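You operate a simulated robot arm through the tools that you are given. There is no shell and no other tool. Be economical: measure what you need, move in short steps, check, and stop when the job is done.

You run a simulated two-armed robot. Do the job below in one go: nothing can be reset, and whatever is moved stays where it is left.

JOB
On the folding table, fold the yellow cloth in half, so that its two long edges meet.

The check looks at the end state, three seconds after you hand in, the way a careful person would. Anything else that was tipped, shoved, dropped, spilled or broken makes it a failure. Flat cloth is picked up by pressing the open fingertips on it (5 to 10 N) and closing them slowly along it; thin cloth reads only 2 to 8 mm in the jaws.

ROBOT AND FRAMES
Two 7-joint arms with two-finger parallel grippers on one trunk, on a base that drives. Base frame: it is fixed to the floor where the robot stands at the start and does not move with it; the origin is under the middle of the robot, x ahead of it, y to its left, z up; the surface under the hand at the start is at about z = 0.74. Lengths are in m, angles in degrees, forces in N, time in s.
The left shoulder is at the start at [0.07, 0.163, 1.07], the right one opposite. With the tool pointing down near the work surface each hand reaches from about 0.4 to 0.88 m from the robot's upright axis, wherever it stands, measured 20 degrees to its own side. Places, roughly: folding table [0.7, 0, 0.7]. Payload 3.43 kg a hand.
The tool frame of a hand sits at the grasp point between the pads (the TCP): z along the fingers, y along the line on which they close. The tips reach 0.034 m beyond it. Largest opening 0.128 m; finger width 0.024, thickness 0.012; the body of the gripper, 0.048 by 0.13 m, starts 0.096 m behind the TCP.
Orientation is that of the tool frame in the base frame, as [roll, pitch, yaw] about the fixed x, y, z axes, in that order (R = Rz(yaw) Ry(pitch) Rx(roll)). With the fingers straight down and closing along the base's y, the tool's x points along the base's -x, its y along +y and its z along -z.

CONTROLS
- The arms move only by the tool arm_command. It takes "left_motion", "right_motion" or both (then of equal length, played together; a hand with none holds still); each is text: rows parted by semicolons, each of 7 numbers parted by spaces: the shift along the tool's x, y, z in units of 50 mm (1.0 is 50 mm), then the turn, a rotation vector about the tool's x, y, z in units of 5 degrees (1.0 is 5 degrees), then the gripper command, from -1 (fully open) to 1 (shut), values between in proportion. In form: dx dy dz rx ry rz claw; .... A call has 1 to 20 rows; each row shifts and turns the commanded pose from where the row before left it, along the tool's axes as they then stand. A call with a number of a shift or a turn outside -1 to 1 is refused whole. Each row takes 0.2 s and may step no farther than 0.05 m and 8.6 degrees from the row before; otherwise, or with a gripper value out of range, the whole call is refused. A pose out of reach is approached as far as the arm can. The call stops where the force on the tool passes 40 N (or 10 N more than at its start, if that is more) or the arm is blocked; 0.2 s more then pass. The fingers move at their own pace (about 0.153 m/s each) and stop on an object; they squeeze with about 43 N. The grip force told is the motor's: it shows also when the fingers shut on nothing. Time passes only in rows, and 0.2 s behind the last, so rows that do not move let the fingers close. It gives the time, the measured TCP pose, the force on the tool (base axes), the opening and the grip force at its end, in the units of the frame above (readings bear some noise), with the torque about the TCP (base axes, N m) and any sound that the robot's microphone picked up, and new pictures: "show" is both (left out), scene, wrist or none (wrist: the cameras of the hands that moved).
- Cameras (640 x 400 px; columns grow to the right, rows downward): "scene" is now at [0.1223, -0.0202, 1.2758]; the picture's right is [-0.27, -0.96, 0.00], its down [-0.76, 0.22, -0.61] and it looks along [0.59, -0.17, -0.79] (base axes); focal length 264 px, centre (320, 200). "left" rides on the left gripper at [0.076, 0.011, -0.16] in its tool frame; the picture's right is [-0.15, 0.99, 0.00], its down [-0.88, -0.13, -0.46] and it looks along [-0.45, -0.07, 0.89] (tool axes); focal length 234 px, centre (320, 200). "right" rides on the right gripper at [0.076, -0.011, -0.16] in its tool frame; the picture's right is [0.15, 0.99, 0.00], its down [-0.88, 0.13, -0.46] and it looks along [-0.45, 0.07, 0.89] (tool axes); focal length 234 px, centre (320, 200). There is no depth. A picture from a camera that has moved, and an enlarged one, comes with that camera's place and axes in the base frame and with its lens.
- raise_lower(by): slides the trunk up (or, below 0, down) by that many m; the arms and the scene camera ride with it, the base frame stays. It gives what a move gives, with no picture.
- steer(legs): drives the robot by 1 to 6 legs, each [ahead, left, turn to the left] in m, m and degrees, along the robot's own axes; the way and the turn of a leg run together, so that a leg with both is an arc; at most 1.5 m and 180 degrees a leg. The arms and the cameras ride along, it lands a little off, and it stops where it bumps. It gives what a move gives, and a new picture of the scene camera.
- turn_head(pan, tilt): turns the head with the scene camera to pan (to the left, within 86 degrees either way) and tilt (down, from -29 to 69), counted from straight ahead of the robot. It gives what a move gives, and a new picture of the scene camera.
- zoom(camera, box): a new picture of the part [left, top, right, bottom] of that camera's present view, enlarged. It takes no simulated time.
- finish_job(): hands the job in; it is judged then, once.

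Work in short steps. Places have to be worked out from the pictures, the camera data and where the tool is seen: move nearer, look again, correct. Check each grasp and each placing, and mend what went wrong. You have 120 turns and 260 pictures in all, those below and enlarged ones among them. Open the grippers and draw the arms clear of the work before you hand the job in, unless the task says otherwise; then end with one line.

The tools are called after ">>>" as name(argument=value, ...) on one line, values as JSON. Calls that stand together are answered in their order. arm_command: Moves the arms, as the interface text tells. Its arguments: {"type":"object","properties":{"left_motion":{"type":"string"},"right_motion":{"type":"string"},"show":{"type":"string","enum":["both","scene","wrist","none"]}},"required":[]} The other tools are called the same way: raise_lower (by) slides the trunk up or down; steer (legs) drives the base; turn_head (pan, tilt) turns the head that bears the scene camera; zoom (camera, box) takes an enlarged picture of a part of a camera's view; finish_job () hands the job in.

At the start:

```text
clock: 0.0
left_ee_pos: [0.7216, 0.0038, 0.9547]
left_orientation: [180.0, -0.1, -180.0]
left_force: [-0.7, -0.3, 1.0]
left_wrist_torque: [0.01, -0.01, 0.0]
left_gripper_width: 0.1278
left_grip_force: 0.1
right_ee_pos: [0.3728, -0.3634, 0.9143]
right_orientation: [180.0, 0.0, -180.0]
right_force: [-0.3, -0.8, 0.2]
right_wrist_torque: [0.0, 0.01, -0.02]
right_gripper_width: 0.1282
right_grip_force: 0.1
trunk travel left (down, up): [-0.55, 0.39]
robot x, y, heading: [0.0017, 0.0012, -0.2]
head pan, tilt: [-15.9, 52.1]
```

scene: 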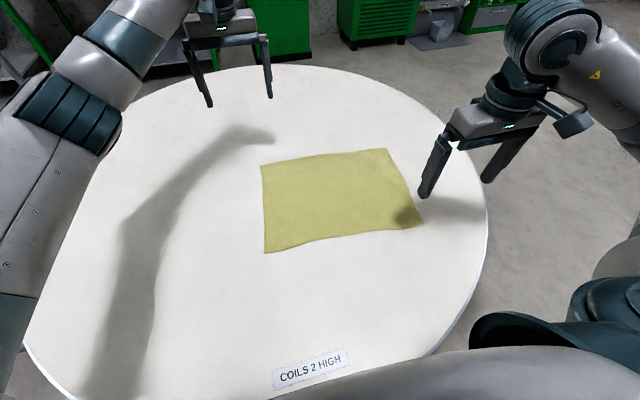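
right: 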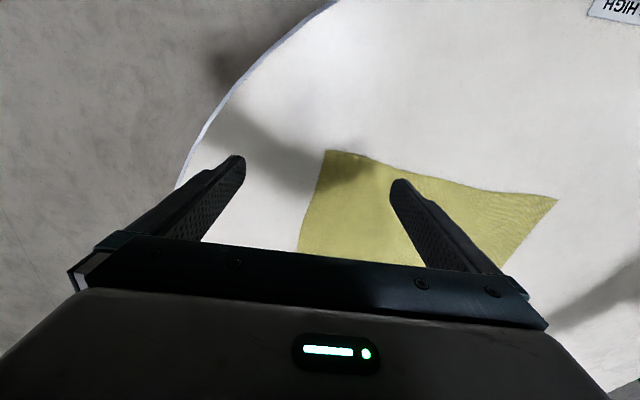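
left: 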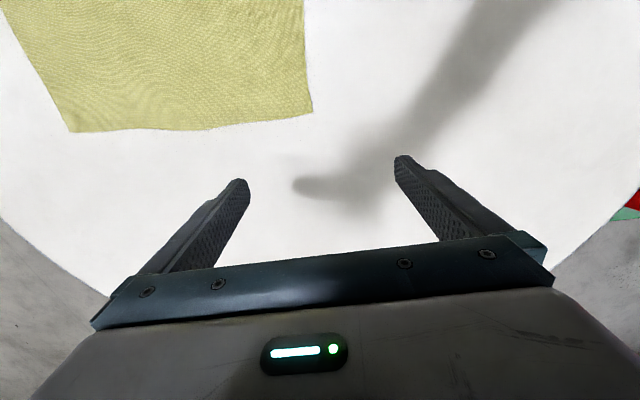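

The corners of the cloth come out near A(0.69,-0.01), B(0.655,-0.385), C(0.385,-0.355) and D(0.41,0.02). Its long edges run roughly along y, turned about -5°. I'll back off a little and square up to the cloth so that each hand reaches its own side.

>>> steer(legs=[[-0.095, -0.124, 0], [0, 0, -5]])

```text
clock: 1.9
left_ee_pos: [0.6239, -0.1848, 0.9561]
left_orientation: [179.9, 0.0, 175.0]
left_force: [-0.7, -0.6, 0.2]
left_wrist_torque: [0.03, -0.02, 0.02]
left_gripper_width: 0.128
left_grip_force: 0.0
right_ee_pos: [0.2452, -0.519, 0.9147]
right_orientation: [-180.0, 0.0, 174.9]
right_force: [0.2, -0.1, -0.7]
right_wrist_torque: [-0.02, 0.01, 0.02]
right_gripper_width: 0.1277
right_grip_force: 0.1
trunk travel left (down, up): [-0.55, 0.39]
robot x, y, heading: [-0.0958, -0.1269, -5.0]
head pan, tilt: [-15.9, 52.1]
camera scene: at [0.0249, -0.156, 1.2758], right [-0.36, -0.93, 0.0], down [-0.74, 0.28, -0.61], along [0.57, -0.22, -0.79], focal length 264 px, centre (320, 200)
```

scene: 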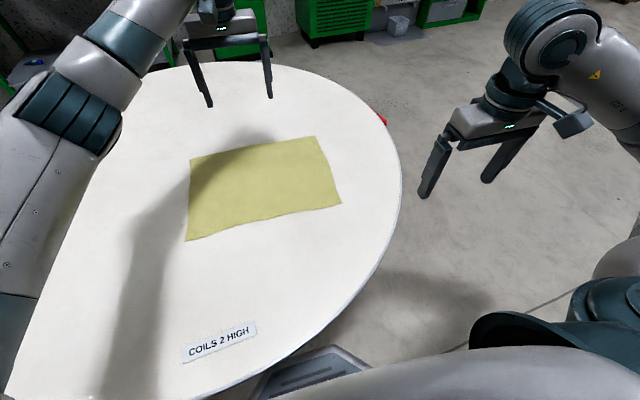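

The robot is squared up to the cloth. I'll centre the head to re-measure the corners.

>>> turn_head(pan=0, tilt=52)

```text
clock: 2.7
left_ee_pos: [0.6231, -0.1835, 0.9553]
left_orientation: [-180.0, 0.0, 175.0]
left_force: [-0.5, 0.7, 0.4]
left_wrist_torque: [0.0, 0.02, -0.01]
left_gripper_width: 0.1278
left_grip_force: 0.1
right_ee_pos: [0.2465, -0.5201, 0.9145]
right_orientation: [-179.9, 0.0, 175.0]
right_force: [0.7, 1.1, -0.2]
right_wrist_torque: [0.03, -0.01, 0.0]
right_gripper_width: 0.1276
right_grip_force: 0.1
trunk travel left (down, up): [-0.55, 0.39]
robot x, y, heading: [-0.0944, -0.1231, -5.2]
head pan, tilt: [0.0, 52.0]
camera scene: at [0.0301, -0.1349, 1.2759], right [-0.09, -1.0, 0.0], down [-0.79, 0.07, -0.62], along [0.61, -0.05, -0.79], focal length 264 px, centre (320, 200)
```

scene: 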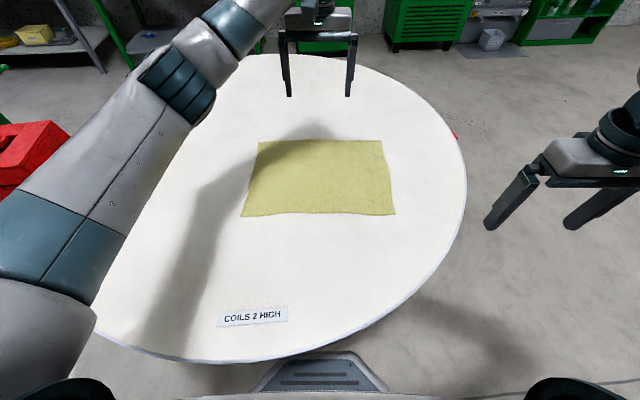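

The corners now come out near A(0.693,-0.003), B(0.662,-0.389), C(0.384,-0.352) and D(0.412,0.023), which agrees with the first look. I'll bring both hands, partly closed, to hover at the far edge, about 30 mm in from each corner.

>>> arm_command(left_motion="-0.078 0.26 0.192 0 0 0 0.375;-0.078 0.26 0.192 0 0 0 0.375;-0.078 0.26 0.192 0 0 0 0.375;-0.078 0.26 0.192 0 0 0 0.375;-0.078 0.26 0.192 0 0 0 0.375;-0.078 0.26 0.192 0 0 0 0.375;-0.078 0.26 0.192 0 0 0 0.375;-0.078 0.26 0.192 0 0 0 0.375;-0.078 0.26 0.192 0 0 0 0.375;-0.078 0.26 0.192 0 0 0 0.375;-0.078 0.26 0.192 0 0 0 0.375;-0.078 0.26 0.192 0 0 0 0.375;0 0 0 0 0 0 0.375", right_motion="-0.657 0.328 0.124 0 0 0 0.375;-0.657 0.328 0.124 0 0 0 0.375;-0.657 0.328 0.124 0 0 0 0.375;-0.657 0.328 0.124 0 0 0 0.375;-0.657 0.328 0.124 0 0 0 0.375;-0.657 0.328 0.124 0 0 0 0.375;-0.657 0.328 0.124 0 0 0 0.375;-0.657 0.328 0.124 0 0 0 0.375;-0.657 0.328 0.124 0 0 0 0.375;-0.657 0.328 0.124 0 0 0 0.375;-0.657 0.328 0.124 0 0 0 0.375;-0.657 0.328 0.124 0 0 0 0.375;0 0 0 0 0 0 0.375")

```text
clock: 5.5
left_ee_pos: [0.684, -0.0331, 0.8409]
left_orientation: [179.9, -0.1, 175.1]
left_force: [-0.3, -1.1, -0.5]
left_wrist_torque: [0.0, 0.0, 0.02]
left_gripper_width: 0.0401
left_grip_force: 0.1
right_ee_pos: [0.6558, -0.358, 0.8384]
right_orientation: [180.0, 0.1, 174.9]
right_force: [0.6, 0.1, 0.2]
right_wrist_torque: [0.02, -0.02, -0.04]
right_gripper_width: 0.0398
right_grip_force: 0.1
trunk travel left (down, up): [-0.55, 0.39]
robot x, y, heading: [-0.0958, -0.1241, -4.8]
head pan, tilt: [0.0, 52.0]
camera scene: at [0.0293, -0.1361, 1.276], right [-0.09, -1.0, 0.0], down [-0.78, 0.07, -0.62], along [0.61, -0.05, -0.79], focal length 264 px, centre (320, 200)
camera right: at [0.5807, -0.3635, 0.9978], right [-0.06, 1.0, 0.0], down [0.89, 0.05, 0.46], along [0.46, 0.03, -0.89], focal length 234 px, centre (320, 200)
camera left: at [0.6096, -0.0158, 1.0004], right [0.23, 0.97, 0.0], down [0.87, -0.21, 0.46], along [0.44, -0.11, -0.89], focal length 234 px, centre (320, 200)
```

scene: 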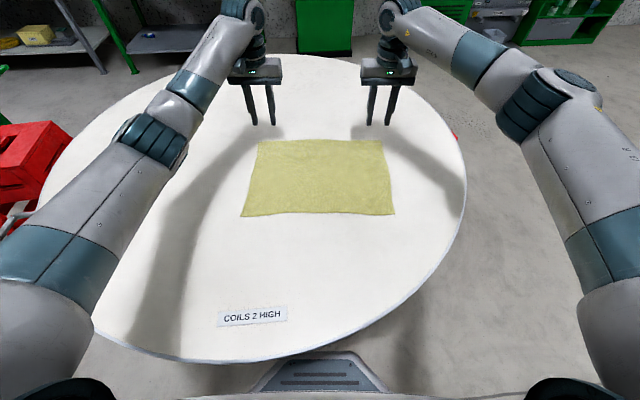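
right: 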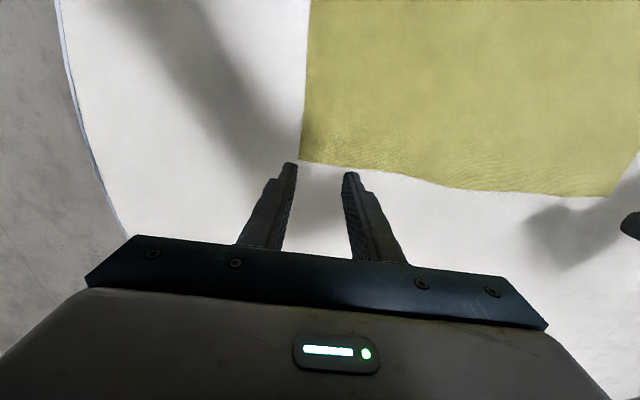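
left: 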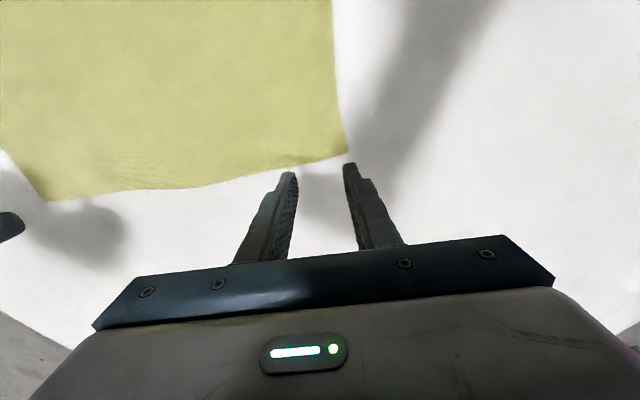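

Measured from the wrist cameras, A is (0.687,-0.003) and B is (0.661,-0.381). I'll nudge both hands inward slightly and come down to just above contact.

>>> arm_command(left_motion="0.12 -0.1 0.3 0 0 0 0.375;0 0 0.3 0 0 0 0.375;0 0 0.3 0 0 0 0.375;0 0 0.3 0 0 0 0.375;0 0 0 0 0 0 0.375", right_motion="0.05 0.24 0.29 0 0 0 0.375;0 0 0.29 0 0 0 0.375;0 0 0.29 0 0 0 0.375;0 0 0.29 0 0 0 0.375;0 0 0 0 0 0 0.375", show="wrist")

```text
clock: 6.7
left_ee_pos: [0.6777, -0.0364, 0.7803]
left_orientation: [-180.0, 0.1, 174.9]
left_force: [-0.7, 0.5, 0.0]
left_wrist_torque: [0.0, 0.01, -0.01]
left_gripper_width: 0.0399
left_grip_force: 0.1
right_ee_pos: [0.6542, -0.3459, 0.7812]
right_orientation: [-179.9, 0.0, 175.1]
right_force: [-0.4, 0.0, -0.5]
right_wrist_torque: [-0.01, -0.01, 0.03]
right_gripper_width: 0.04
right_grip_force: 0.1
trunk travel left (down, up): [-0.55, 0.39]
robot x, y, heading: [-0.0955, -0.1231, -5.2]
head pan, tilt: [0.0, 52.0]
camera right: at [0.5787, -0.3513, 0.9401], right [-0.06, 1.0, 0.0], down [0.89, 0.05, 0.46], along [0.45, 0.03, -0.89], focal length 234 px, centre (320, 200)
camera left: at [0.6036, -0.019, 0.94], right [0.23, 0.97, 0.0], down [0.87, -0.21, 0.46], along [0.44, -0.11, -0.89], focal length 234 px, centre (320, 200)
```

right: 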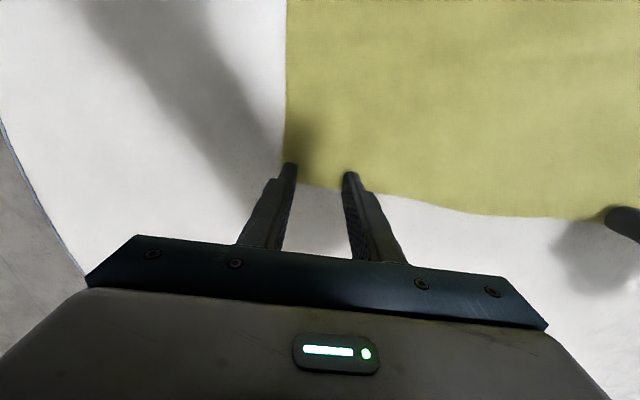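
left: 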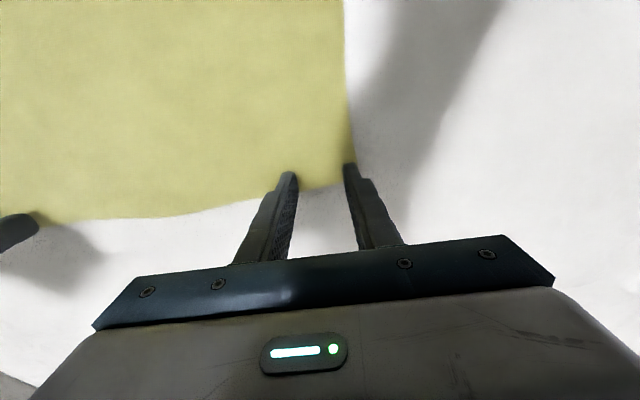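

The outer fingers sit right at the cloth's short edges. I'll shift both hands about 11 mm inward and lower gently to find contact.

>>> arm_command(left_motion="0 -0.24 0 0 0 0 0.375;0 0 0.06 0 0 0 0.375;0 0 0.04 0 0 0 0.375;0 0 0 0 0 0 0.375", right_motion="0 0.2 0 0 0 0 0.375;0 0 0.08 0 0 0 0.375;0 0 0.04 0 0 0 0.375;0 0 0 0 0 0 0.375", show="wrist")

```text
clock: 7.7
left_ee_pos: [0.6761, -0.049, 0.7755]
left_orientation: [179.9, 0.0, 175.1]
left_force: [0.2, 0.2, 3.0]
left_wrist_torque: [0.01, -0.05, 0.02]
left_gripper_width: 0.0397
left_grip_force: 0.0
right_ee_pos: [0.6554, -0.3347, 0.7759]
right_orientation: [-179.9, 0.1, 175.0]
right_force: [0.5, 0.3, 2.1]
right_wrist_torque: [0.02, 0.01, 0.02]
right_gripper_width: 0.0398
right_grip_force: 0.2
trunk travel left (down, up): [-0.55, 0.39]
robot x, y, heading: [-0.094, -0.1238, -5.2]
head pan, tilt: [0.0, 52.0]
camera right: at [0.5796, -0.3411, 0.9349], right [-0.06, 1.0, 0.0], down [0.89, 0.05, 0.46], along [0.46, 0.03, -0.89], focal length 234 px, centre (320, 200)
camera left: at [0.6023, -0.031, 0.9355], right [0.23, 0.97, 0.0], down [0.87, -0.21, 0.46], along [0.44, -0.11, -0.89], focal length 234 px, centre (320, 200)
```

right: 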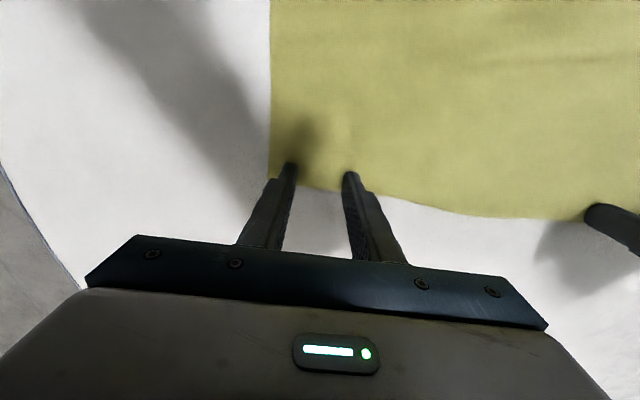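
left: 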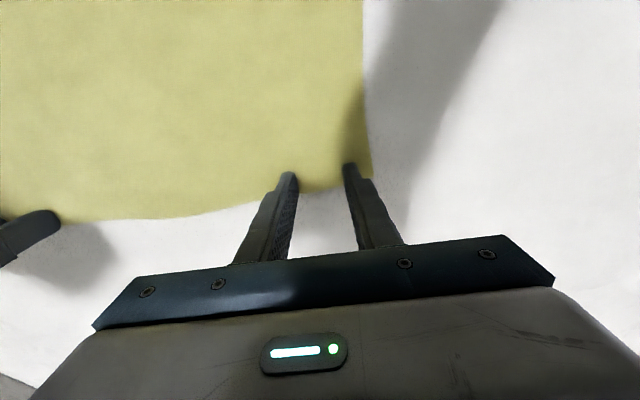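

Light contact, 2–3 N. I'll press about 2 mm more and read the force.

>>> arm_command(left_motion="0 0 0.03 0 0 0 0.375;0 0 0 0 0 0 0.375", right_motion="0 0 0.04 0 0 0 0.375;0 0 0 0 0 0 0.375", show="none")

```text
clock: 8.3
left_ee_pos: [0.6769, -0.0492, 0.7745]
left_orientation: [180.0, 0.1, 175.0]
left_force: [1.5, 0.6, 6.8]
left_wrist_torque: [0.03, -0.09, -0.02]
left_gripper_width: 0.0399
left_grip_force: 0.1
right_ee_pos: [0.6554, -0.3356, 0.7753]
right_orientation: [180.0, 0.2, 174.9]
right_force: [1.6, 0.1, 11.6]
right_wrist_torque: [-0.08, -0.11, 0.03]
right_gripper_width: 0.04
right_grip_force: 0.0
trunk travel left (down, up): [-0.55, 0.39]
robot x, y, heading: [-0.0931, -0.1243, -5.2]
head pan, tilt: [0.0, 52.0]
```

Left reads 6.8 N and right 11.6 N. I'll ease the right a touch, then close both slowly.

>>> arm_command(left_motion="0 0 0 0 0 0 0.42;0 0 0 0 0 0 0.46;0 0 0 0 0 0 0.5;0 0 0 0 0 0 0.54;0 0 0 0 0 0 0.58;0 0 0 0 0 0 0.62;0 0 0 0 0 0 0.66;0 0 0 0 0 0 0.7;0 0 0 0 0 0 0.74;0 0 0 0 0 0 0.78;0 0 0 0 0 0 0.82;0 0 0 0 0 0 0.86;0 0 0 0 0 0 0.9;0 0 0 0 0 0 0.94;0 0 0 0 0 0 0.97;0 0 0 0 0 0 1;0 0 0 0 0 0 1", right_motion="0 0 -0.012 0 0 0 0.42;0 0 0 0 0 0 0.46;0 0 0 0 0 0 0.5;0 0 0 0 0 0 0.54;0 0 0 0 0 0 0.58;0 0 0 0 0 0 0.62;0 0 0 0 0 0 0.66;0 0 0 0 0 0 0.7;0 0 0 0 0 0 0.74;0 0 0 0 0 0 0.78;0 0 0 0 0 0 0.82;0 0 0 0 0 0 0.86;0 0 0 0 0 0 0.9;0 0 0 0 0 0 0.94;0 0 0 0 0 0 0.97;0 0 0 0 0 0 1;0 0 0 0 0 0 1", show="wrist")

```text
clock: 11.9
left_ee_pos: [0.676, -0.0502, 0.7751]
left_orientation: [-180.0, 0.2, 174.9]
left_force: [-0.7, -11.0, 11.4]
left_wrist_torque: [-0.4, 0.01, 0.02]
left_gripper_width: 0.002
left_grip_force: 37.2
right_ee_pos: [0.6546, -0.335, 0.7759]
right_orientation: [179.8, 0.1, 175.1]
right_force: [1.0, 10.9, 7.0]
right_wrist_torque: [0.42, -0.05, -0.03]
right_gripper_width: 0.0017
right_grip_force: 36.8
trunk travel left (down, up): [-0.55, 0.39]
robot x, y, heading: [-0.0933, -0.1258, -5.1]
head pan, tilt: [0.0, 52.0]
camera right: at [0.5783, -0.3401, 0.9345], right [-0.06, 1.0, 0.0], down [0.89, 0.05, 0.46], along [0.46, 0.03, -0.89], focal length 234 px, centre (320, 200)
camera left: at [0.6009, -0.0315, 0.9351], right [0.23, 0.97, 0.0], down [0.86, -0.21, 0.46], along [0.45, -0.11, -0.89], focal length 234 px, centre (320, 200)
```

right: 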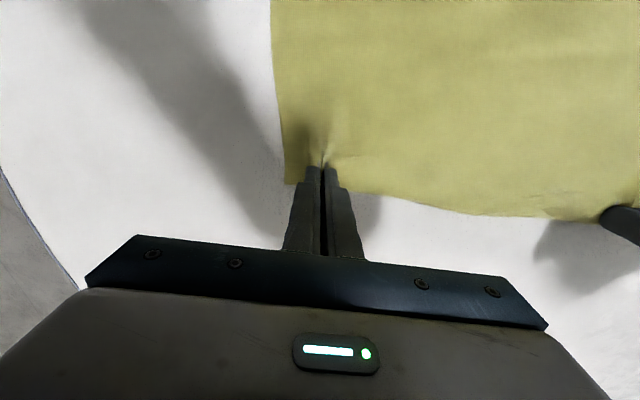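
left: 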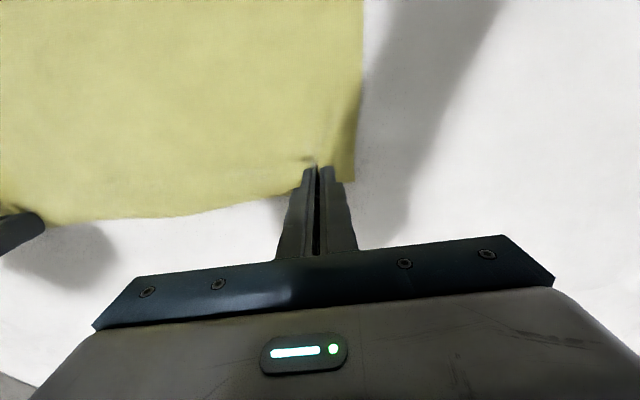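

Both jaws read about 2 mm with cloth bunched into them. I'll lift about 30 mm and check the hold.

>>> arm_command(left_motion="0 0 -0.1 0 0 0 1;0 0 -0.2 0 0 0 1;0 0 -0.3 0 0 0 1;0 0 0 0 0 0 1", right_motion="0 0 -0.1 0 0 0 1;0 0 -0.2 0 0 0 1;0 0 -0.3 0 0 0 1;0 0 0 0 0 0 1")

```text
clock: 12.9
left_ee_pos: [0.6762, -0.05, 0.802]
left_orientation: [180.0, 0.0, 174.9]
left_force: [-0.8, -12.3, -0.3]
left_wrist_torque: [-0.4, 0.05, 0.07]
left_gripper_width: 0.0018
left_grip_force: 36.5
right_ee_pos: [0.6557, -0.3344, 0.8034]
right_orientation: [-180.0, 0.0, 175.0]
right_force: [1.5, 12.5, -0.2]
right_wrist_torque: [0.43, -0.06, -0.04]
right_gripper_width: 0.002
right_grip_force: 36.8
trunk travel left (down, up): [-0.55, 0.39]
robot x, y, heading: [-0.0931, -0.1229, -4.9]
head pan, tilt: [0.0, 52.0]
camera scene: at [0.0303, -0.135, 1.2758], right [-0.09, -1.0, 0.0], down [-0.79, 0.07, -0.62], along [0.61, -0.05, -0.79], focal length 264 px, centre (320, 200)
camera right: at [0.5799, -0.3409, 0.9624], right [-0.06, 1.0, 0.0], down [0.89, 0.05, 0.46], along [0.45, 0.03, -0.89], focal length 234 px, centre (320, 200)
camera left: at [0.6026, -0.0316, 0.9632], right [0.23, 0.97, 0.0], down [0.87, -0.21, 0.45], along [0.44, -0.11, -0.89], focal length 234 px, centre (320, 200)
```

scene: 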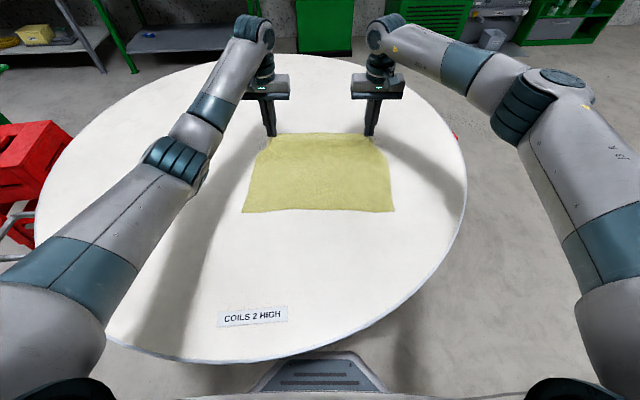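
right: 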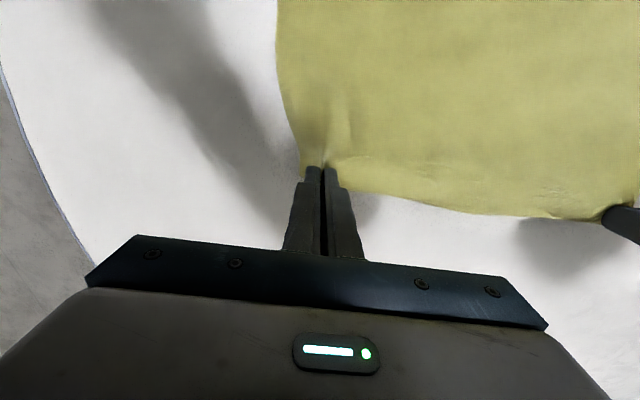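
left: 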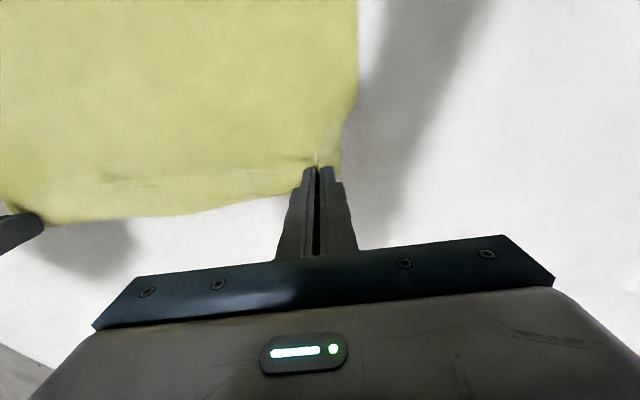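

Both corners are held, and there's about 12 N of tension between the hands from the bunching. I'll relax it by 6 mm each side, then begin the fold arc, lifting, moving toward the robot and tilting the fingers forward.

>>> arm_command(left_motion="0 -0.12 0 0 0 0 1;0.256 0 -0.244 0 -1 0 1;0.234 0 -0.266 0 -1 0 1;0.21 0 -0.284 0 -1 0 1;0.184 0 -0.302 0 -1 0 1;0.156 0 -0.318 0 -1 0 1;0.128 0 -0.33 0 -1 0 1;0 0 0 0 0 0 1", right_motion="0 0.12 0 0 0 0 1;0.256 0 -0.244 0 -1 0 1;0.234 0 -0.266 0 -1 0 1;0.21 0 -0.284 0 -1 0 1;0.184 0 -0.302 0 -1 0 1;0.156 0 -0.318 0 -1 0 1;0.128 0 -0.33 0 -1 0 1;0 0 0 0 0 0 1")

```text
clock: 14.7
left_ee_pos: [0.6005, -0.0487, 0.8769]
left_orientation: [180.0, 30.0, 175.0]
left_force: [0.0, -0.5, -0.3]
left_wrist_torque: [0.03, -0.01, -0.01]
left_gripper_width: 0.002
left_grip_force: 36.9
right_ee_pos: [0.5794, -0.3233, 0.8767]
right_orientation: [180.0, 30.0, 175.1]
right_force: [-0.1, 0.3, -1.1]
right_wrist_torque: [-0.03, 0.03, 0.02]
right_gripper_width: 0.0019
right_grip_force: 36.5
trunk travel left (down, up): [-0.55, 0.39]
robot x, y, heading: [-0.0922, -0.1218, -5.1]
head pan, tilt: [0.0, 52.0]
camera scene: at [0.0308, -0.1351, 1.2758], right [-0.09, -1.0, 0.0], down [-0.79, 0.07, -0.61], along [0.61, -0.05, -0.79], focal length 264 px, centre (320, 200)
camera right: at [0.4344, -0.3227, 0.9765], right [-0.04, 1.0, -0.07], down [0.54, 0.08, 0.84], along [0.84, -0.01, -0.55], focal length 234 px, centre (320, 200)
camera left: at [0.4572, -0.0246, 0.9766], right [0.21, 0.97, 0.07], down [0.52, -0.18, 0.83], along [0.83, -0.14, -0.55], focal length 234 px, centre (320, 200)
```

scene: 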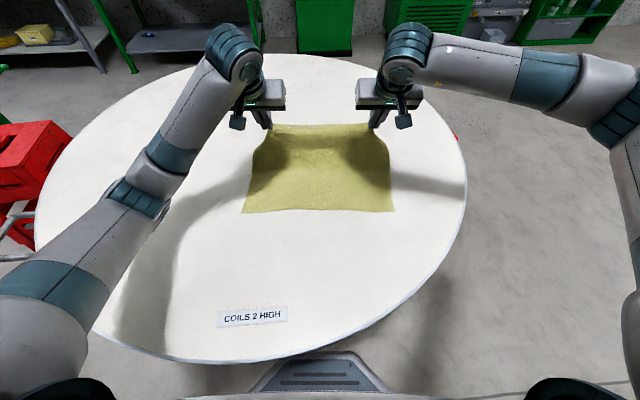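
right: 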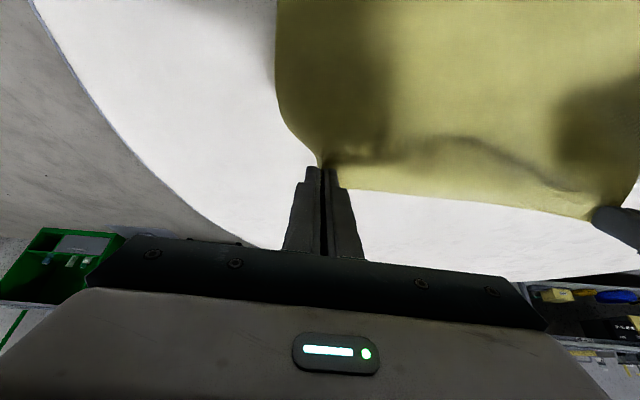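
left: 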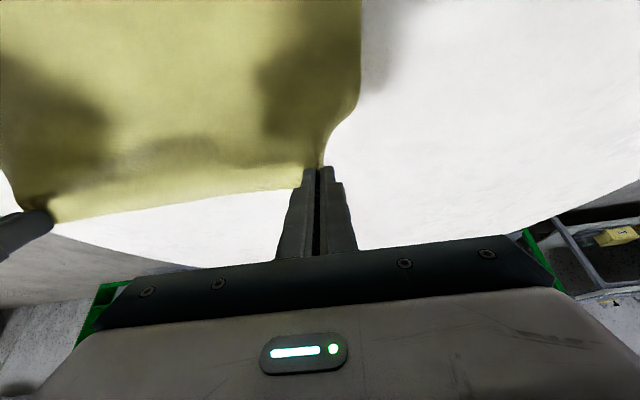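

The tension is gone and the cloth is lifting cleanly. Next I'll drive back 0.14 m, which carries the lifted edge across the fold line and gives the arms room for the set-down.

>>> steer(legs=[[-0.14, 0, 0]])

```text
clock: 16.0
left_ee_pos: [0.4594, -0.0355, 0.8775]
left_orientation: [-180.0, 30.0, 175.1]
left_force: [0.4, 0.0, -0.1]
left_wrist_torque: [0.01, 0.01, -0.02]
left_gripper_width: 0.0019
left_grip_force: 36.8
right_ee_pos: [0.4369, -0.3112, 0.877]
right_orientation: [179.9, 30.1, 175.0]
right_force: [-0.7, -0.1, 0.0]
right_wrist_torque: [0.01, -0.03, -0.03]
right_gripper_width: 0.0018
right_grip_force: 36.6
trunk travel left (down, up): [-0.55, 0.39]
robot x, y, heading: [-0.2348, -0.1158, -5.0]
head pan, tilt: [0.0, 52.0]
camera scene: at [-0.1119, -0.1226, 1.276], right [-0.09, -1.0, 0.0], down [-0.78, 0.07, -0.62], along [0.61, -0.05, -0.79], focal length 264 px, centre (320, 200)
```

scene: 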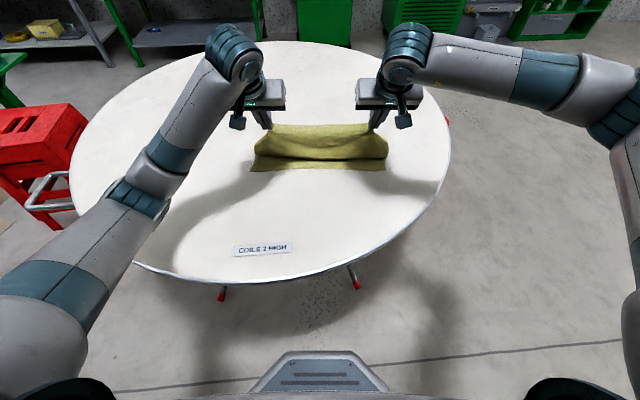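

The fold is forming well and the near edge has stayed about where it was, x≈0.39–0.42. I'll continue the arc down and toward the robot, tilting to 60°.

>>> arm_command(left_motion="0.238 0 0.096 0 -1 0 1;0.246 0 0.074 0 -1 0 1;0.25 0 0.052 0 -1 0 1;0.254 0 0.032 0 -1 0 1;0.256 0 0.01 0 -1 0 1;0.256 0 -0.014 0 -1 0 1;0 0 0 0 0 0 1", right_motion="0.238 0 0.096 0 -1 0 1;0.246 0 0.074 0 -1 0 1;0.25 0 0.052 0 -1 0 1;0.254 0 0.032 0 -1 0 1;0.256 0 0.01 0 -1 0 1;0.256 0 -0.014 0 -1 0 1;0 0 0 0 0 0 1")

```text
clock: 17.4
left_ee_pos: [0.45, -0.0524, 0.9521]
left_orientation: [175.8, 72.1, 170.2]
left_force: [-4.4, -14.6, -7.4]
left_wrist_torque: [-0.08, 0.34, -0.49]
left_gripper_width: 0.002
left_grip_force: 36.3
right_ee_pos: [0.3871, -0.3047, 0.8334]
right_orientation: [175.1, 59.8, 171.6]
right_force: [3.9, 14.1, 8.4]
right_wrist_torque: [0.35, -0.32, 0.41]
right_gripper_width: 0.0017
right_grip_force: 36.9
right hand out of reach, approached as far as the arm can: row 6
trunk travel left (down, up): [-0.55, 0.39]
robot x, y, heading: [-0.2247, -0.1142, -5.9]
head pan, tilt: [0.0, 52.0]
stopped in row 7 (left hand): the arm was blocked; the commanded pose is now the measured one
camera scene: at [-0.1212, -0.1393, 1.2781], right [-0.1, -0.99, -0.01], down [-0.78, 0.09, -0.63], along [0.62, -0.05, -0.78], focal length 264 px, centre (320, 200)
camera right: at [0.2115, -0.3044, 0.8472], right [0.0, 1.0, -0.08], down [0.05, 0.08, 0.99], along [1.0, 0.0, -0.05], focal length 234 px, centre (320, 200)
camera left: at [0.2769, -0.0227, 0.9298], right [0.14, 0.98, 0.16], down [-0.18, -0.14, 0.97], along [0.97, -0.17, 0.15], focal length 234 px, centre (320, 200)
```

scene: 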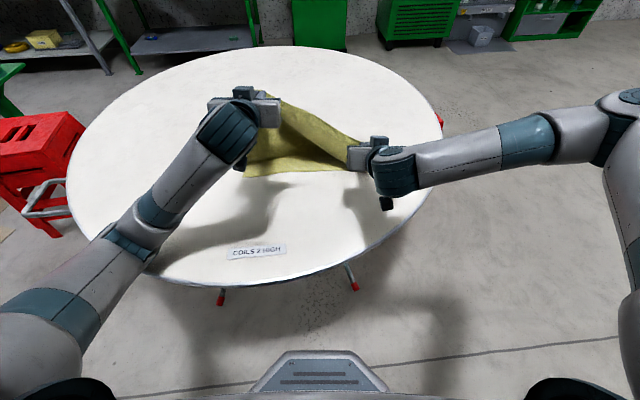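
right: 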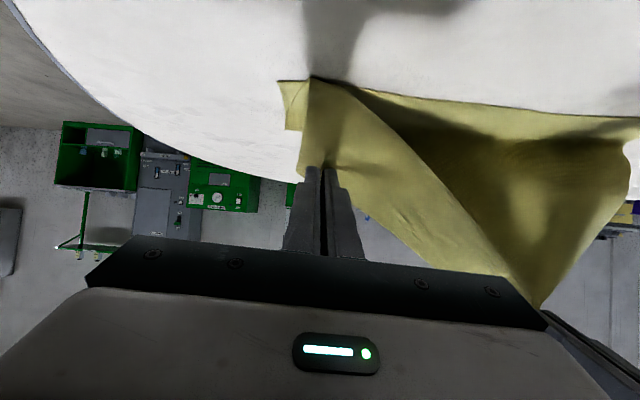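
left: 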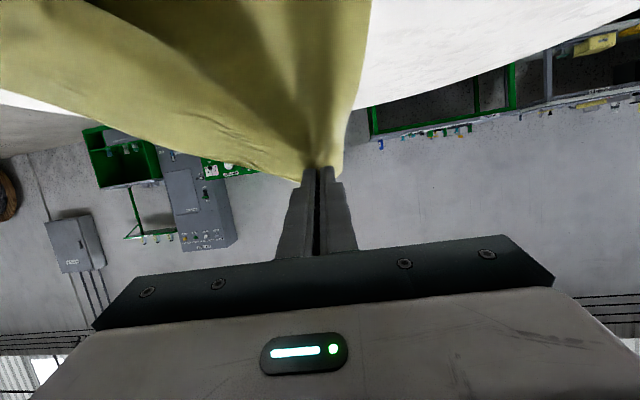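

The left arm was blocked, its hand rose to 0.95, and the right hit its reach limit at 60°. I'll look closely at the left elbow and the table edge before moving again.

>>> zoom(camera="scene", box=[0, 80, 320, 320])

>>> zoom(camera="scene", box=[200, 60, 420, 220])

```text
1.67 times, centred on (160, 200) of scene
camera zoom: at [-0.1212, -0.1393, 1.2781], right [-0.1, -0.99, -0.01], down [-0.78, 0.09, -0.63], along [0.62, -0.05, -0.78], focal length 440 px, centre (587, 200)
```

zoom: 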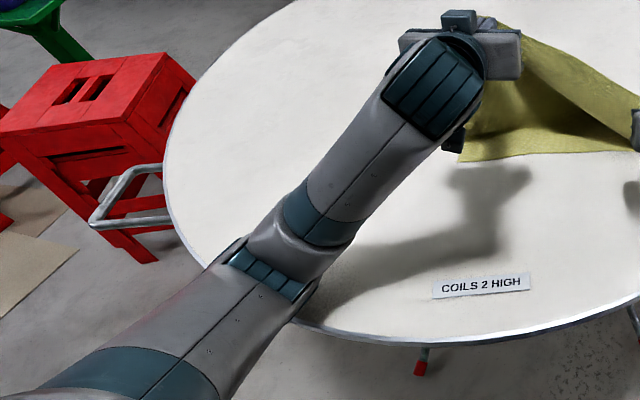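

```text
2.50 times, centred on (310, 140) of scene
camera zoom: at [-0.1212, -0.1393, 1.2781], right [-0.1, -0.99, -0.01], down [-0.78, 0.09, -0.63], along [0.62, -0.05, -0.78], focal length 660 px, centre (345, 350)
```

zoom: 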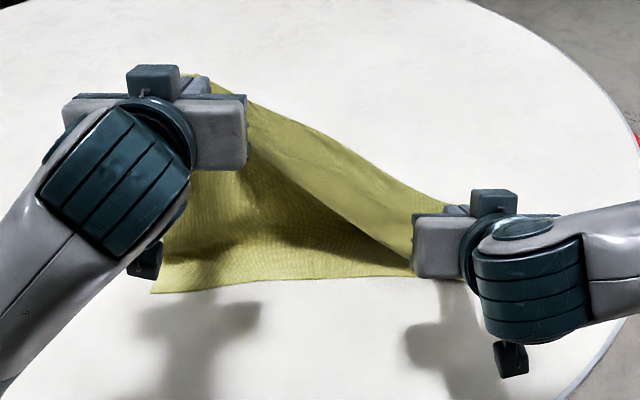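

The left elbow is resting on the table's near edge. I'll raise the trunk a little to free it.

>>> raise_lower(by=0.05)

```text
clock: 18.4
left_ee_pos: [0.4619, -0.0381, 0.9813]
left_orientation: [178.6, 70.6, 173.3]
left_force: [-2.8, -12.8, -6.4]
left_wrist_torque: [-0.09, 0.26, -0.45]
left_gripper_width: 0.002
left_grip_force: 36.6
right_ee_pos: [0.4004, -0.295, 0.8737]
right_orientation: [177.3, 58.8, 173.2]
right_force: [4.0, 12.9, 5.9]
right_wrist_torque: [0.29, -0.26, 0.32]
right_gripper_width: 0.0021
right_grip_force: 36.6
trunk travel left (down, up): [-0.6, 0.34]
robot x, y, heading: [-0.2292, -0.1092, -5.6]
head pan, tilt: [0.0, 52.0]
```

The elbow is freer. I'll bring the left hand back down level with the right, easing both tilts to about 42°.

>>> arm_command(left_motion="0.316 0 0.008 0 1 0 1;0.314 0 0.036 0 1 0 1;0.31 0 0.064 0 1 0 1;0.304 0 0.09 0 1 0 1;0.294 0 0.116 0 1 0 1;0.282 0 0.142 0 1 0 1;0 0 0 0 0 0 1", right_motion="0 0 0 0 1 0 1;0 0 0 0 1 0 1;0 0 0 0 1 0 1;0 0 0 0 0.5 0 1;0 0 0 0 0 0 1;0 0 0 0 0 0 1;0 0 0 0 0 0 1", show="scene")

```text
clock: 20.0
left_ee_pos: [0.432, -0.0346, 0.8928]
left_orientation: [179.3, 40.6, 174.1]
left_force: [-0.5, -0.3, 0.6]
left_wrist_torque: [0.03, 0.03, 0.01]
left_gripper_width: 0.002
left_grip_force: 36.6
right_ee_pos: [0.3985, -0.2959, 0.8738]
right_orientation: [178.0, 41.3, 174.3]
right_force: [0.5, 1.1, 0.7]
right_wrist_torque: [-0.02, -0.03, 0.02]
right_gripper_width: 0.0019
right_grip_force: 37.1
trunk travel left (down, up): [-0.6, 0.34]
robot x, y, heading: [-0.2254, -0.1113, -5.9]
head pan, tilt: [0.0, 52.0]
camera scene: at [-0.1033, -0.1242, 1.3259], right [-0.1, -0.99, 0.0], down [-0.78, 0.08, -0.62], along [0.61, -0.06, -0.79], focal length 264 px, centre (320, 200)
```

scene: 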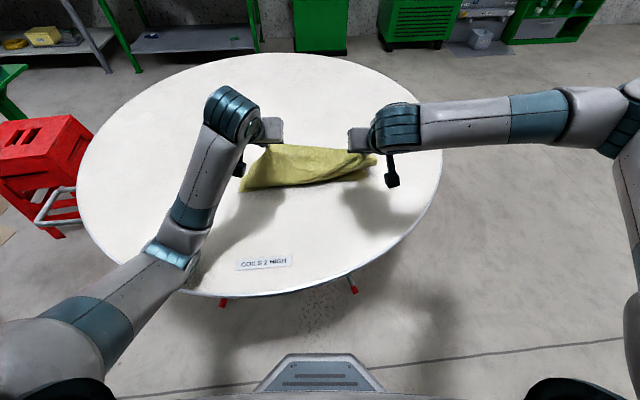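

All forces are near zero and the label's position shows the table hasn't moved. I'll raise the trunk another 0.05 for elbow clearance, then bring the hands down.

>>> raise_lower(by=0.05)

```text
clock: 20.9
left_ee_pos: [0.432, -0.0353, 0.9415]
left_orientation: [179.3, 40.6, 174.1]
left_force: [-0.3, -0.4, -0.3]
left_wrist_torque: [0.07, 0.0, 0.0]
left_gripper_width: 0.0022
left_grip_force: 36.7
right_ee_pos: [0.3999, -0.2951, 0.9241]
right_orientation: [178.2, 41.4, 174.3]
right_force: [0.7, -0.6, -0.1]
right_wrist_torque: [0.01, -0.02, 0.0]
right_gripper_width: 0.0018
right_grip_force: 36.7
trunk travel left (down, up): [-0.65, 0.29]
robot x, y, heading: [-0.2307, -0.1101, -5.7]
head pan, tilt: [0.0, 52.0]
```

Now I'll lower both hands about 80–90 mm at constant tilt.

>>> arm_command(left_motion="0.343 0 0.309 0 0 0 1;0.343 0 0.309 0 0 0 1;0.343 0 0.309 0 0 0 1;0.343 0 0.309 0 0 0 1;0 0 0 0 0 0 1", right_motion="0.26 -0.05 0.265 0 0 0 1;0.26 -0.05 0.265 0 0 0 1;0.26 -0.05 0.265 0 0 0 1;0.26 -0.05 0.265 0 0 0 1;0 0 0 0 0 0 1")

```text
clock: 22.1
left_ee_pos: [0.421, -0.0337, 0.8508]
left_orientation: [179.3, 40.7, 174.0]
left_force: [-0.5, 0.5, 0.6]
left_wrist_torque: [0.01, 0.0, 0.01]
left_gripper_width: 0.002
left_grip_force: 37.3
right_ee_pos: [0.3944, -0.3044, 0.8505]
right_orientation: [178.1, 41.4, 174.3]
right_force: [-0.8, 0.4, -0.3]
right_wrist_torque: [-0.02, 0.01, -0.02]
right_gripper_width: 0.0021
right_grip_force: 36.2
trunk travel left (down, up): [-0.65, 0.29]
robot x, y, heading: [-0.2265, -0.1153, -5.6]
head pan, tilt: [0.0, 52.0]
camera scene: at [-0.1033, -0.1242, 1.3759], right [-0.1, -0.99, 0.0], down [-0.78, 0.08, -0.62], along [0.61, -0.06, -0.79], focal length 264 px, centre (320, 200)
camera right: at [0.2322, -0.3049, 0.9193], right [-0.03, 1.0, -0.07], down [0.37, 0.08, 0.93], along [0.93, 0.0, -0.37], focal length 234 px, centre (320, 200)
camera left: at [0.2612, -0.0069, 0.9223], right [0.2, 0.97, 0.1], down [0.36, -0.17, 0.92], along [0.91, -0.15, -0.38], focal length 234 px, centre (320, 200)
```

scene: 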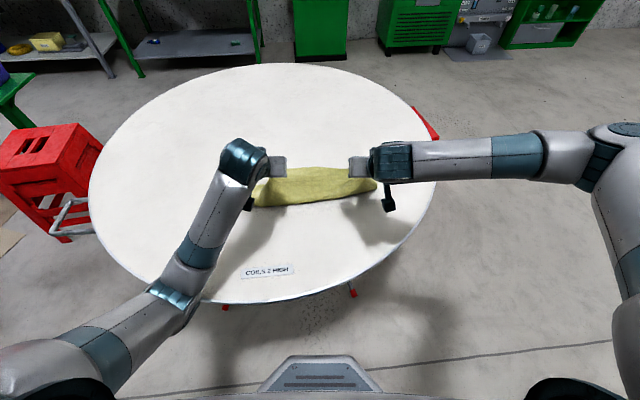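
right: 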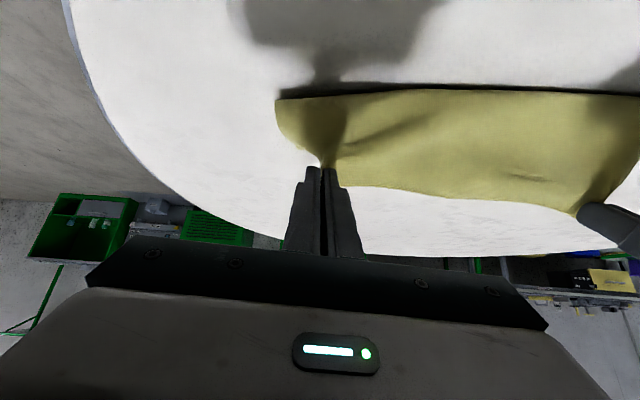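
left: 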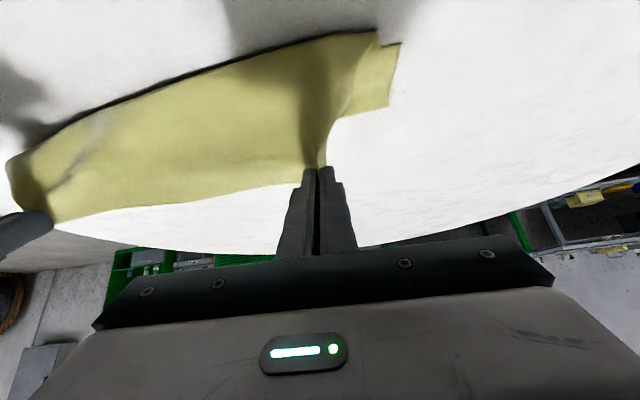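

The bottom layer seems to have turned slightly during the blockage. I'll zoom in on the cloth to locate its near edge.

>>> zoom(camera="scene", box=[230, 130, 422, 250])

>>> zoom(camera="left", box=[240, 0, 480, 150])

>>> zoom(camera="right", box=[240, 50, 480, 200])

```text
3.33 times, centred on (326, 190) of scene
camera zoom: at [-0.1033, -0.1242, 1.3759], right [-0.1, -0.99, 0.0], down [-0.78, 0.08, -0.62], along [0.61, -0.06, -0.79], focal length 880 px, centre (300, 233)
```

zoom: 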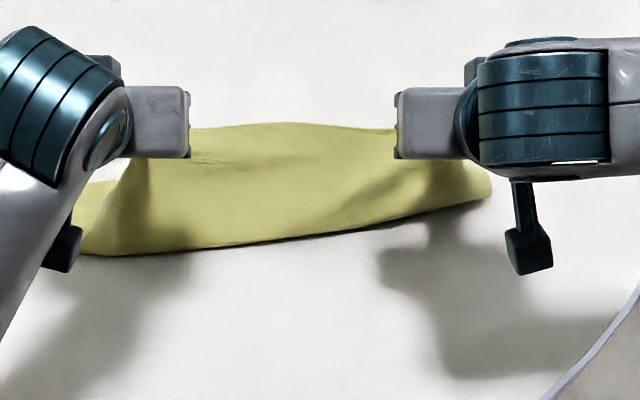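

```text
2.67 times, centred on (360, 75) of left
camera zoom: at [0.2612, -0.0069, 0.9223], right [0.2, 0.97, 0.1], down [0.36, -0.17, 0.92], along [0.91, -0.15, -0.38], focal length 624 px, centre (213, 533)
```

zoom: 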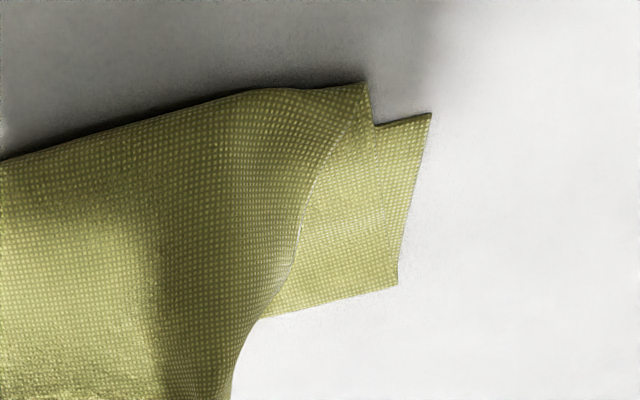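

```text
2.67 times, centred on (360, 125) of right
camera zoom: at [0.2322, -0.3049, 0.9193], right [-0.03, 1.0, -0.07], down [0.37, 0.08, 0.93], along [0.93, 0.0, -0.37], focal length 624 px, centre (213, 400)
```

zoom: 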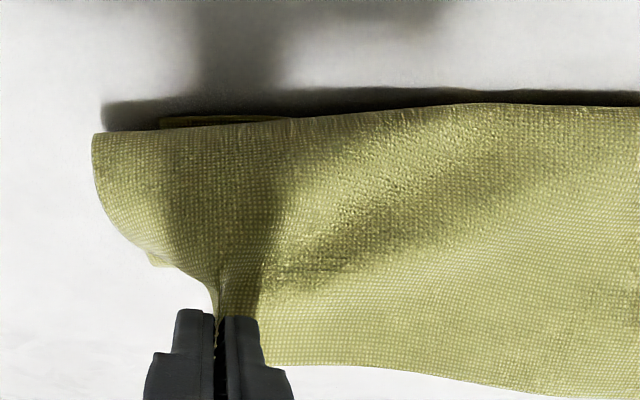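

With the tilt at only about 41° the cloth left the fingers toward the robot and buckled into an extra loop on the near side. I'll unroll it by lifting the hands slightly and driving forward to the earlier position, then redo the arc with a better end posture.

>>> arm_command(left_motion="-0.22 0 -0.25 0 0 0 1;-0.22 0 -0.25 0 0 0 1;-0.22 0 -0.25 0 0 0 1;0 0 0 0 0 0 1", right_motion="-0.22 0 -0.25 0 0 0 1;-0.22 0 -0.25 0 0 0 1;-0.22 0 -0.25 0 0 0 1;0 0 0 0 0 0 1", show="none")

>>> steer(legs=[[0.14, 0, 0]])

```text
clock: 23.1
left_ee_pos: [0.4219, -0.0336, 0.9003]
left_orientation: [179.2, 40.7, 174.1]
left_force: [0.2, -0.2, -0.5]
left_wrist_torque: [0.01, -0.02, -0.01]
left_gripper_width: 0.0017
left_grip_force: 37.0
right_ee_pos: [0.3931, -0.3045, 0.9001]
right_orientation: [178.1, 41.4, 174.3]
right_force: [0.1, 0.4, -0.7]
right_wrist_torque: [-0.03, 0.02, 0.01]
right_gripper_width: 0.0018
right_grip_force: 36.4
trunk travel left (down, up): [-0.65, 0.29]
robot x, y, heading: [-0.2282, -0.1118, -5.6]
head pan, tilt: [0.0, 52.0]
```

```text
clock: 24.4
left_ee_pos: [0.5604, -0.0469, 0.8998]
left_orientation: [179.2, 40.6, 174.2]
left_force: [0.9, -0.7, -0.8]
left_wrist_torque: [0.02, 0.01, 0.01]
left_gripper_width: 0.0019
left_grip_force: 36.5
right_ee_pos: [0.5325, -0.3176, 0.8995]
right_orientation: [178.1, 41.3, 174.4]
right_force: [-0.7, -0.1, -1.0]
right_wrist_torque: [-0.05, 0.01, -0.02]
right_gripper_width: 0.0021
right_grip_force: 36.7
trunk travel left (down, up): [-0.65, 0.29]
robot x, y, heading: [-0.0885, -0.1239, -6.0]
head pan, tilt: [0.0, 52.0]
camera scene: at [0.0361, -0.1381, 1.3759], right [-0.1, -1.0, 0.0], down [-0.78, 0.08, -0.62], along [0.61, -0.06, -0.79], focal length 264 px, centre (320, 200)
```

scene: 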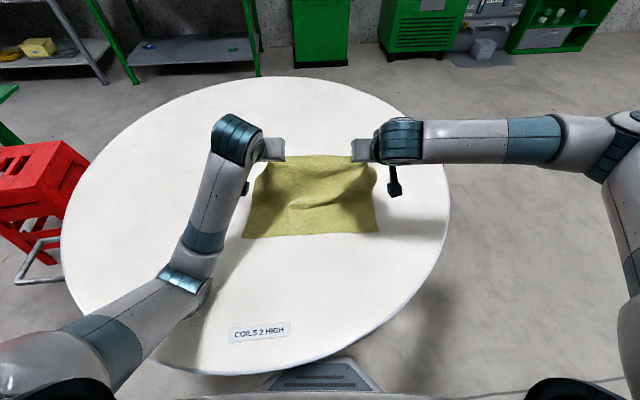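

The cloth is unrolled again, with the near edge at about (0.417,0.04) to (0.402,-0.34). I'll drive back 0.12 and then stretch the arms forward while tilting more, since forward-pointing fingers suit an extended arm.

>>> steer(legs=[[-0.13, 0, 2]])

```text
clock: 25.7
left_ee_pos: [0.4299, -0.0138, 0.9004]
left_orientation: [179.4, 40.7, 176.2]
left_force: [-0.2, 0.2, 0.8]
left_wrist_torque: [0.04, 0.01, 0.0]
left_gripper_width: 0.0018
left_grip_force: 36.7
right_ee_pos: [0.4112, -0.2874, 0.9011]
right_orientation: [178.1, 41.4, 176.4]
right_force: [0.1, 0.3, 0.1]
right_wrist_torque: [-0.01, -0.02, -0.01]
right_gripper_width: 0.0019
right_grip_force: 36.5
trunk travel left (down, up): [-0.65, 0.29]
robot x, y, heading: [-0.217, -0.1167, -3.9]
head pan, tilt: [0.0, 52.0]
camera scene: at [-0.0927, -0.1232, 1.3759], right [-0.06, -1.0, 0.0], down [-0.79, 0.05, -0.62], along [0.61, -0.04, -0.79], focal length 264 px, centre (320, 200)
```

scene: 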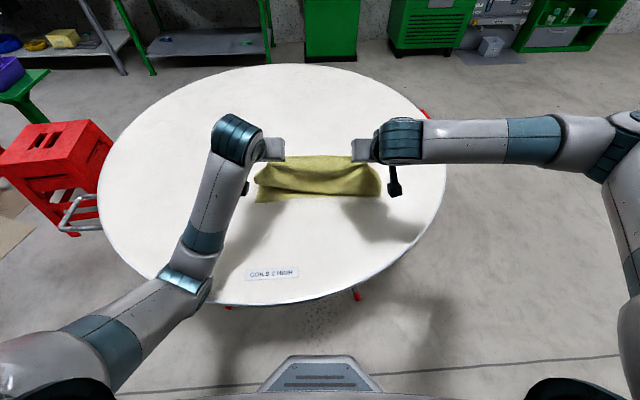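

Now I'll stretch the hands forward 0.10 while tilting 25° more.

>>> arm_command(left_motion="-0.302 0 0.262 0 -1 0 1;-0.278 0 0.288 0 -1 0 1;-0.252 0 0.31 0 -1 0 1;-0.224 0 0.332 0 -1 0 1;-0.194 0 0.35 0 -1 0 1;0 0 0 0 0 0 1", right_motion="-0.302 0 0.262 0 -1 0 1;-0.278 0 0.288 0 -1 0 1;-0.252 0 0.31 0 -1 0 1;-0.224 0 0.332 0 -1 0 1;-0.194 0 0.35 0 -1 0 1;0 0 0 0 0 0 1", show="scene")

```text
clock: 27.1
left_ee_pos: [0.5287, -0.0195, 0.9011]
left_orientation: [178.8, 65.7, 175.5]
left_force: [0.4, -1.0, -0.8]
left_wrist_torque: [0.03, 0.02, -0.01]
left_gripper_width: 0.0018
left_grip_force: 36.7
right_ee_pos: [0.4803, -0.2891, 0.9016]
right_orientation: [177.2, 58.9, 175.2]
right_force: [1.0, 1.0, -0.1]
right_wrist_torque: [-0.03, 0.02, -0.02]
right_gripper_width: 0.002
right_grip_force: 36.5
right hand out of reach, approached as far as the arm can: row 4, 5
trunk travel left (down, up): [-0.65, 0.29]
robot x, y, heading: [-0.2138, -0.1169, -3.3]
head pan, tilt: [0.0, 52.0]
camera scene: at [-0.0922, -0.1223, 1.3759], right [-0.06, -1.0, 0.0], down [-0.79, 0.05, -0.62], along [0.61, -0.04, -0.79], focal length 264 px, centre (320, 200)
```

scene: 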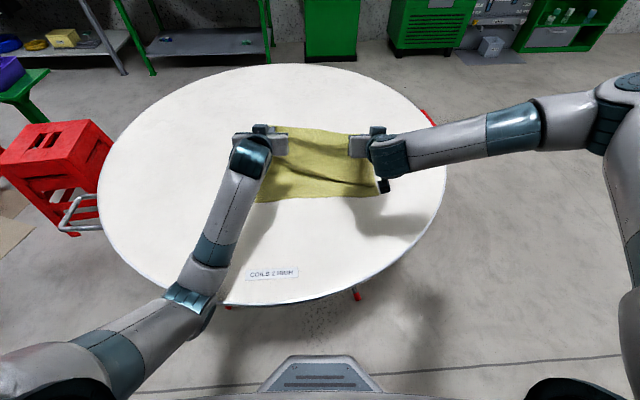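

The left reached 66° and the right is limited to about 59°, so I'll use 59° for both. I'll align the left with the right, lower a little, then drive back 0.05.

>>> arm_command(left_motion="0.366 0.05 -0.216 0 0.7 0 1;0.376 0.05 -0.198 0 0.7 0 1;0 0 0 0 0 0 1", right_motion="0.206 0 0.124 0 0.1 0 1;0.206 0 0.124 0 0.1 0 1;0 0 0 0 0 0 1", show="none")

>>> steer(legs=[[-0.05, 0, 0]])

```text
clock: 27.9
left_ee_pos: [0.4945, -0.0119, 0.8761]
left_orientation: [179.1, 58.6, 175.7]
left_force: [-0.3, -0.6, 0.2]
left_wrist_torque: [0.02, 0.01, 0.01]
left_gripper_width: 0.0021
left_grip_force: 36.4
right_ee_pos: [0.4816, -0.289, 0.8761]
right_orientation: [177.2, 57.7, 175.2]
right_force: [-0.3, -0.3, 0.8]
right_wrist_torque: [0.0, 0.0, 0.0]
right_gripper_width: 0.0021
right_grip_force: 36.2
trunk travel left (down, up): [-0.65, 0.29]
robot x, y, heading: [-0.2183, -0.1136, -3.6]
head pan, tilt: [0.0, 52.0]
```

```text
clock: 28.8
left_ee_pos: [0.4441, -0.007, 0.8773]
left_orientation: [179.0, 58.7, 175.6]
left_force: [-0.4, 0.0, 0.4]
left_wrist_torque: [0.03, 0.02, 0.01]
left_gripper_width: 0.0021
left_grip_force: 36.8
right_ee_pos: [0.4304, -0.2858, 0.8776]
right_orientation: [177.4, 58.0, 175.3]
right_force: [-1.2, 1.8, 0.2]
right_wrist_torque: [-0.01, 0.0, -0.01]
right_gripper_width: 0.002
right_grip_force: 36.2
trunk travel left (down, up): [-0.65, 0.29]
robot x, y, heading: [-0.2702, -0.1122, -3.8]
head pan, tilt: [0.0, 52.0]
camera scene: at [-0.1427, -0.1201, 1.376], right [-0.06, -1.0, 0.0], down [-0.79, 0.05, -0.62], along [0.61, -0.04, -0.79], focal length 264 px, centre (320, 200)
```

scene: 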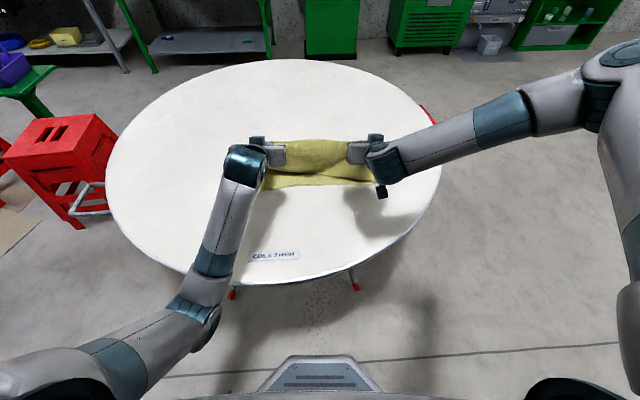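

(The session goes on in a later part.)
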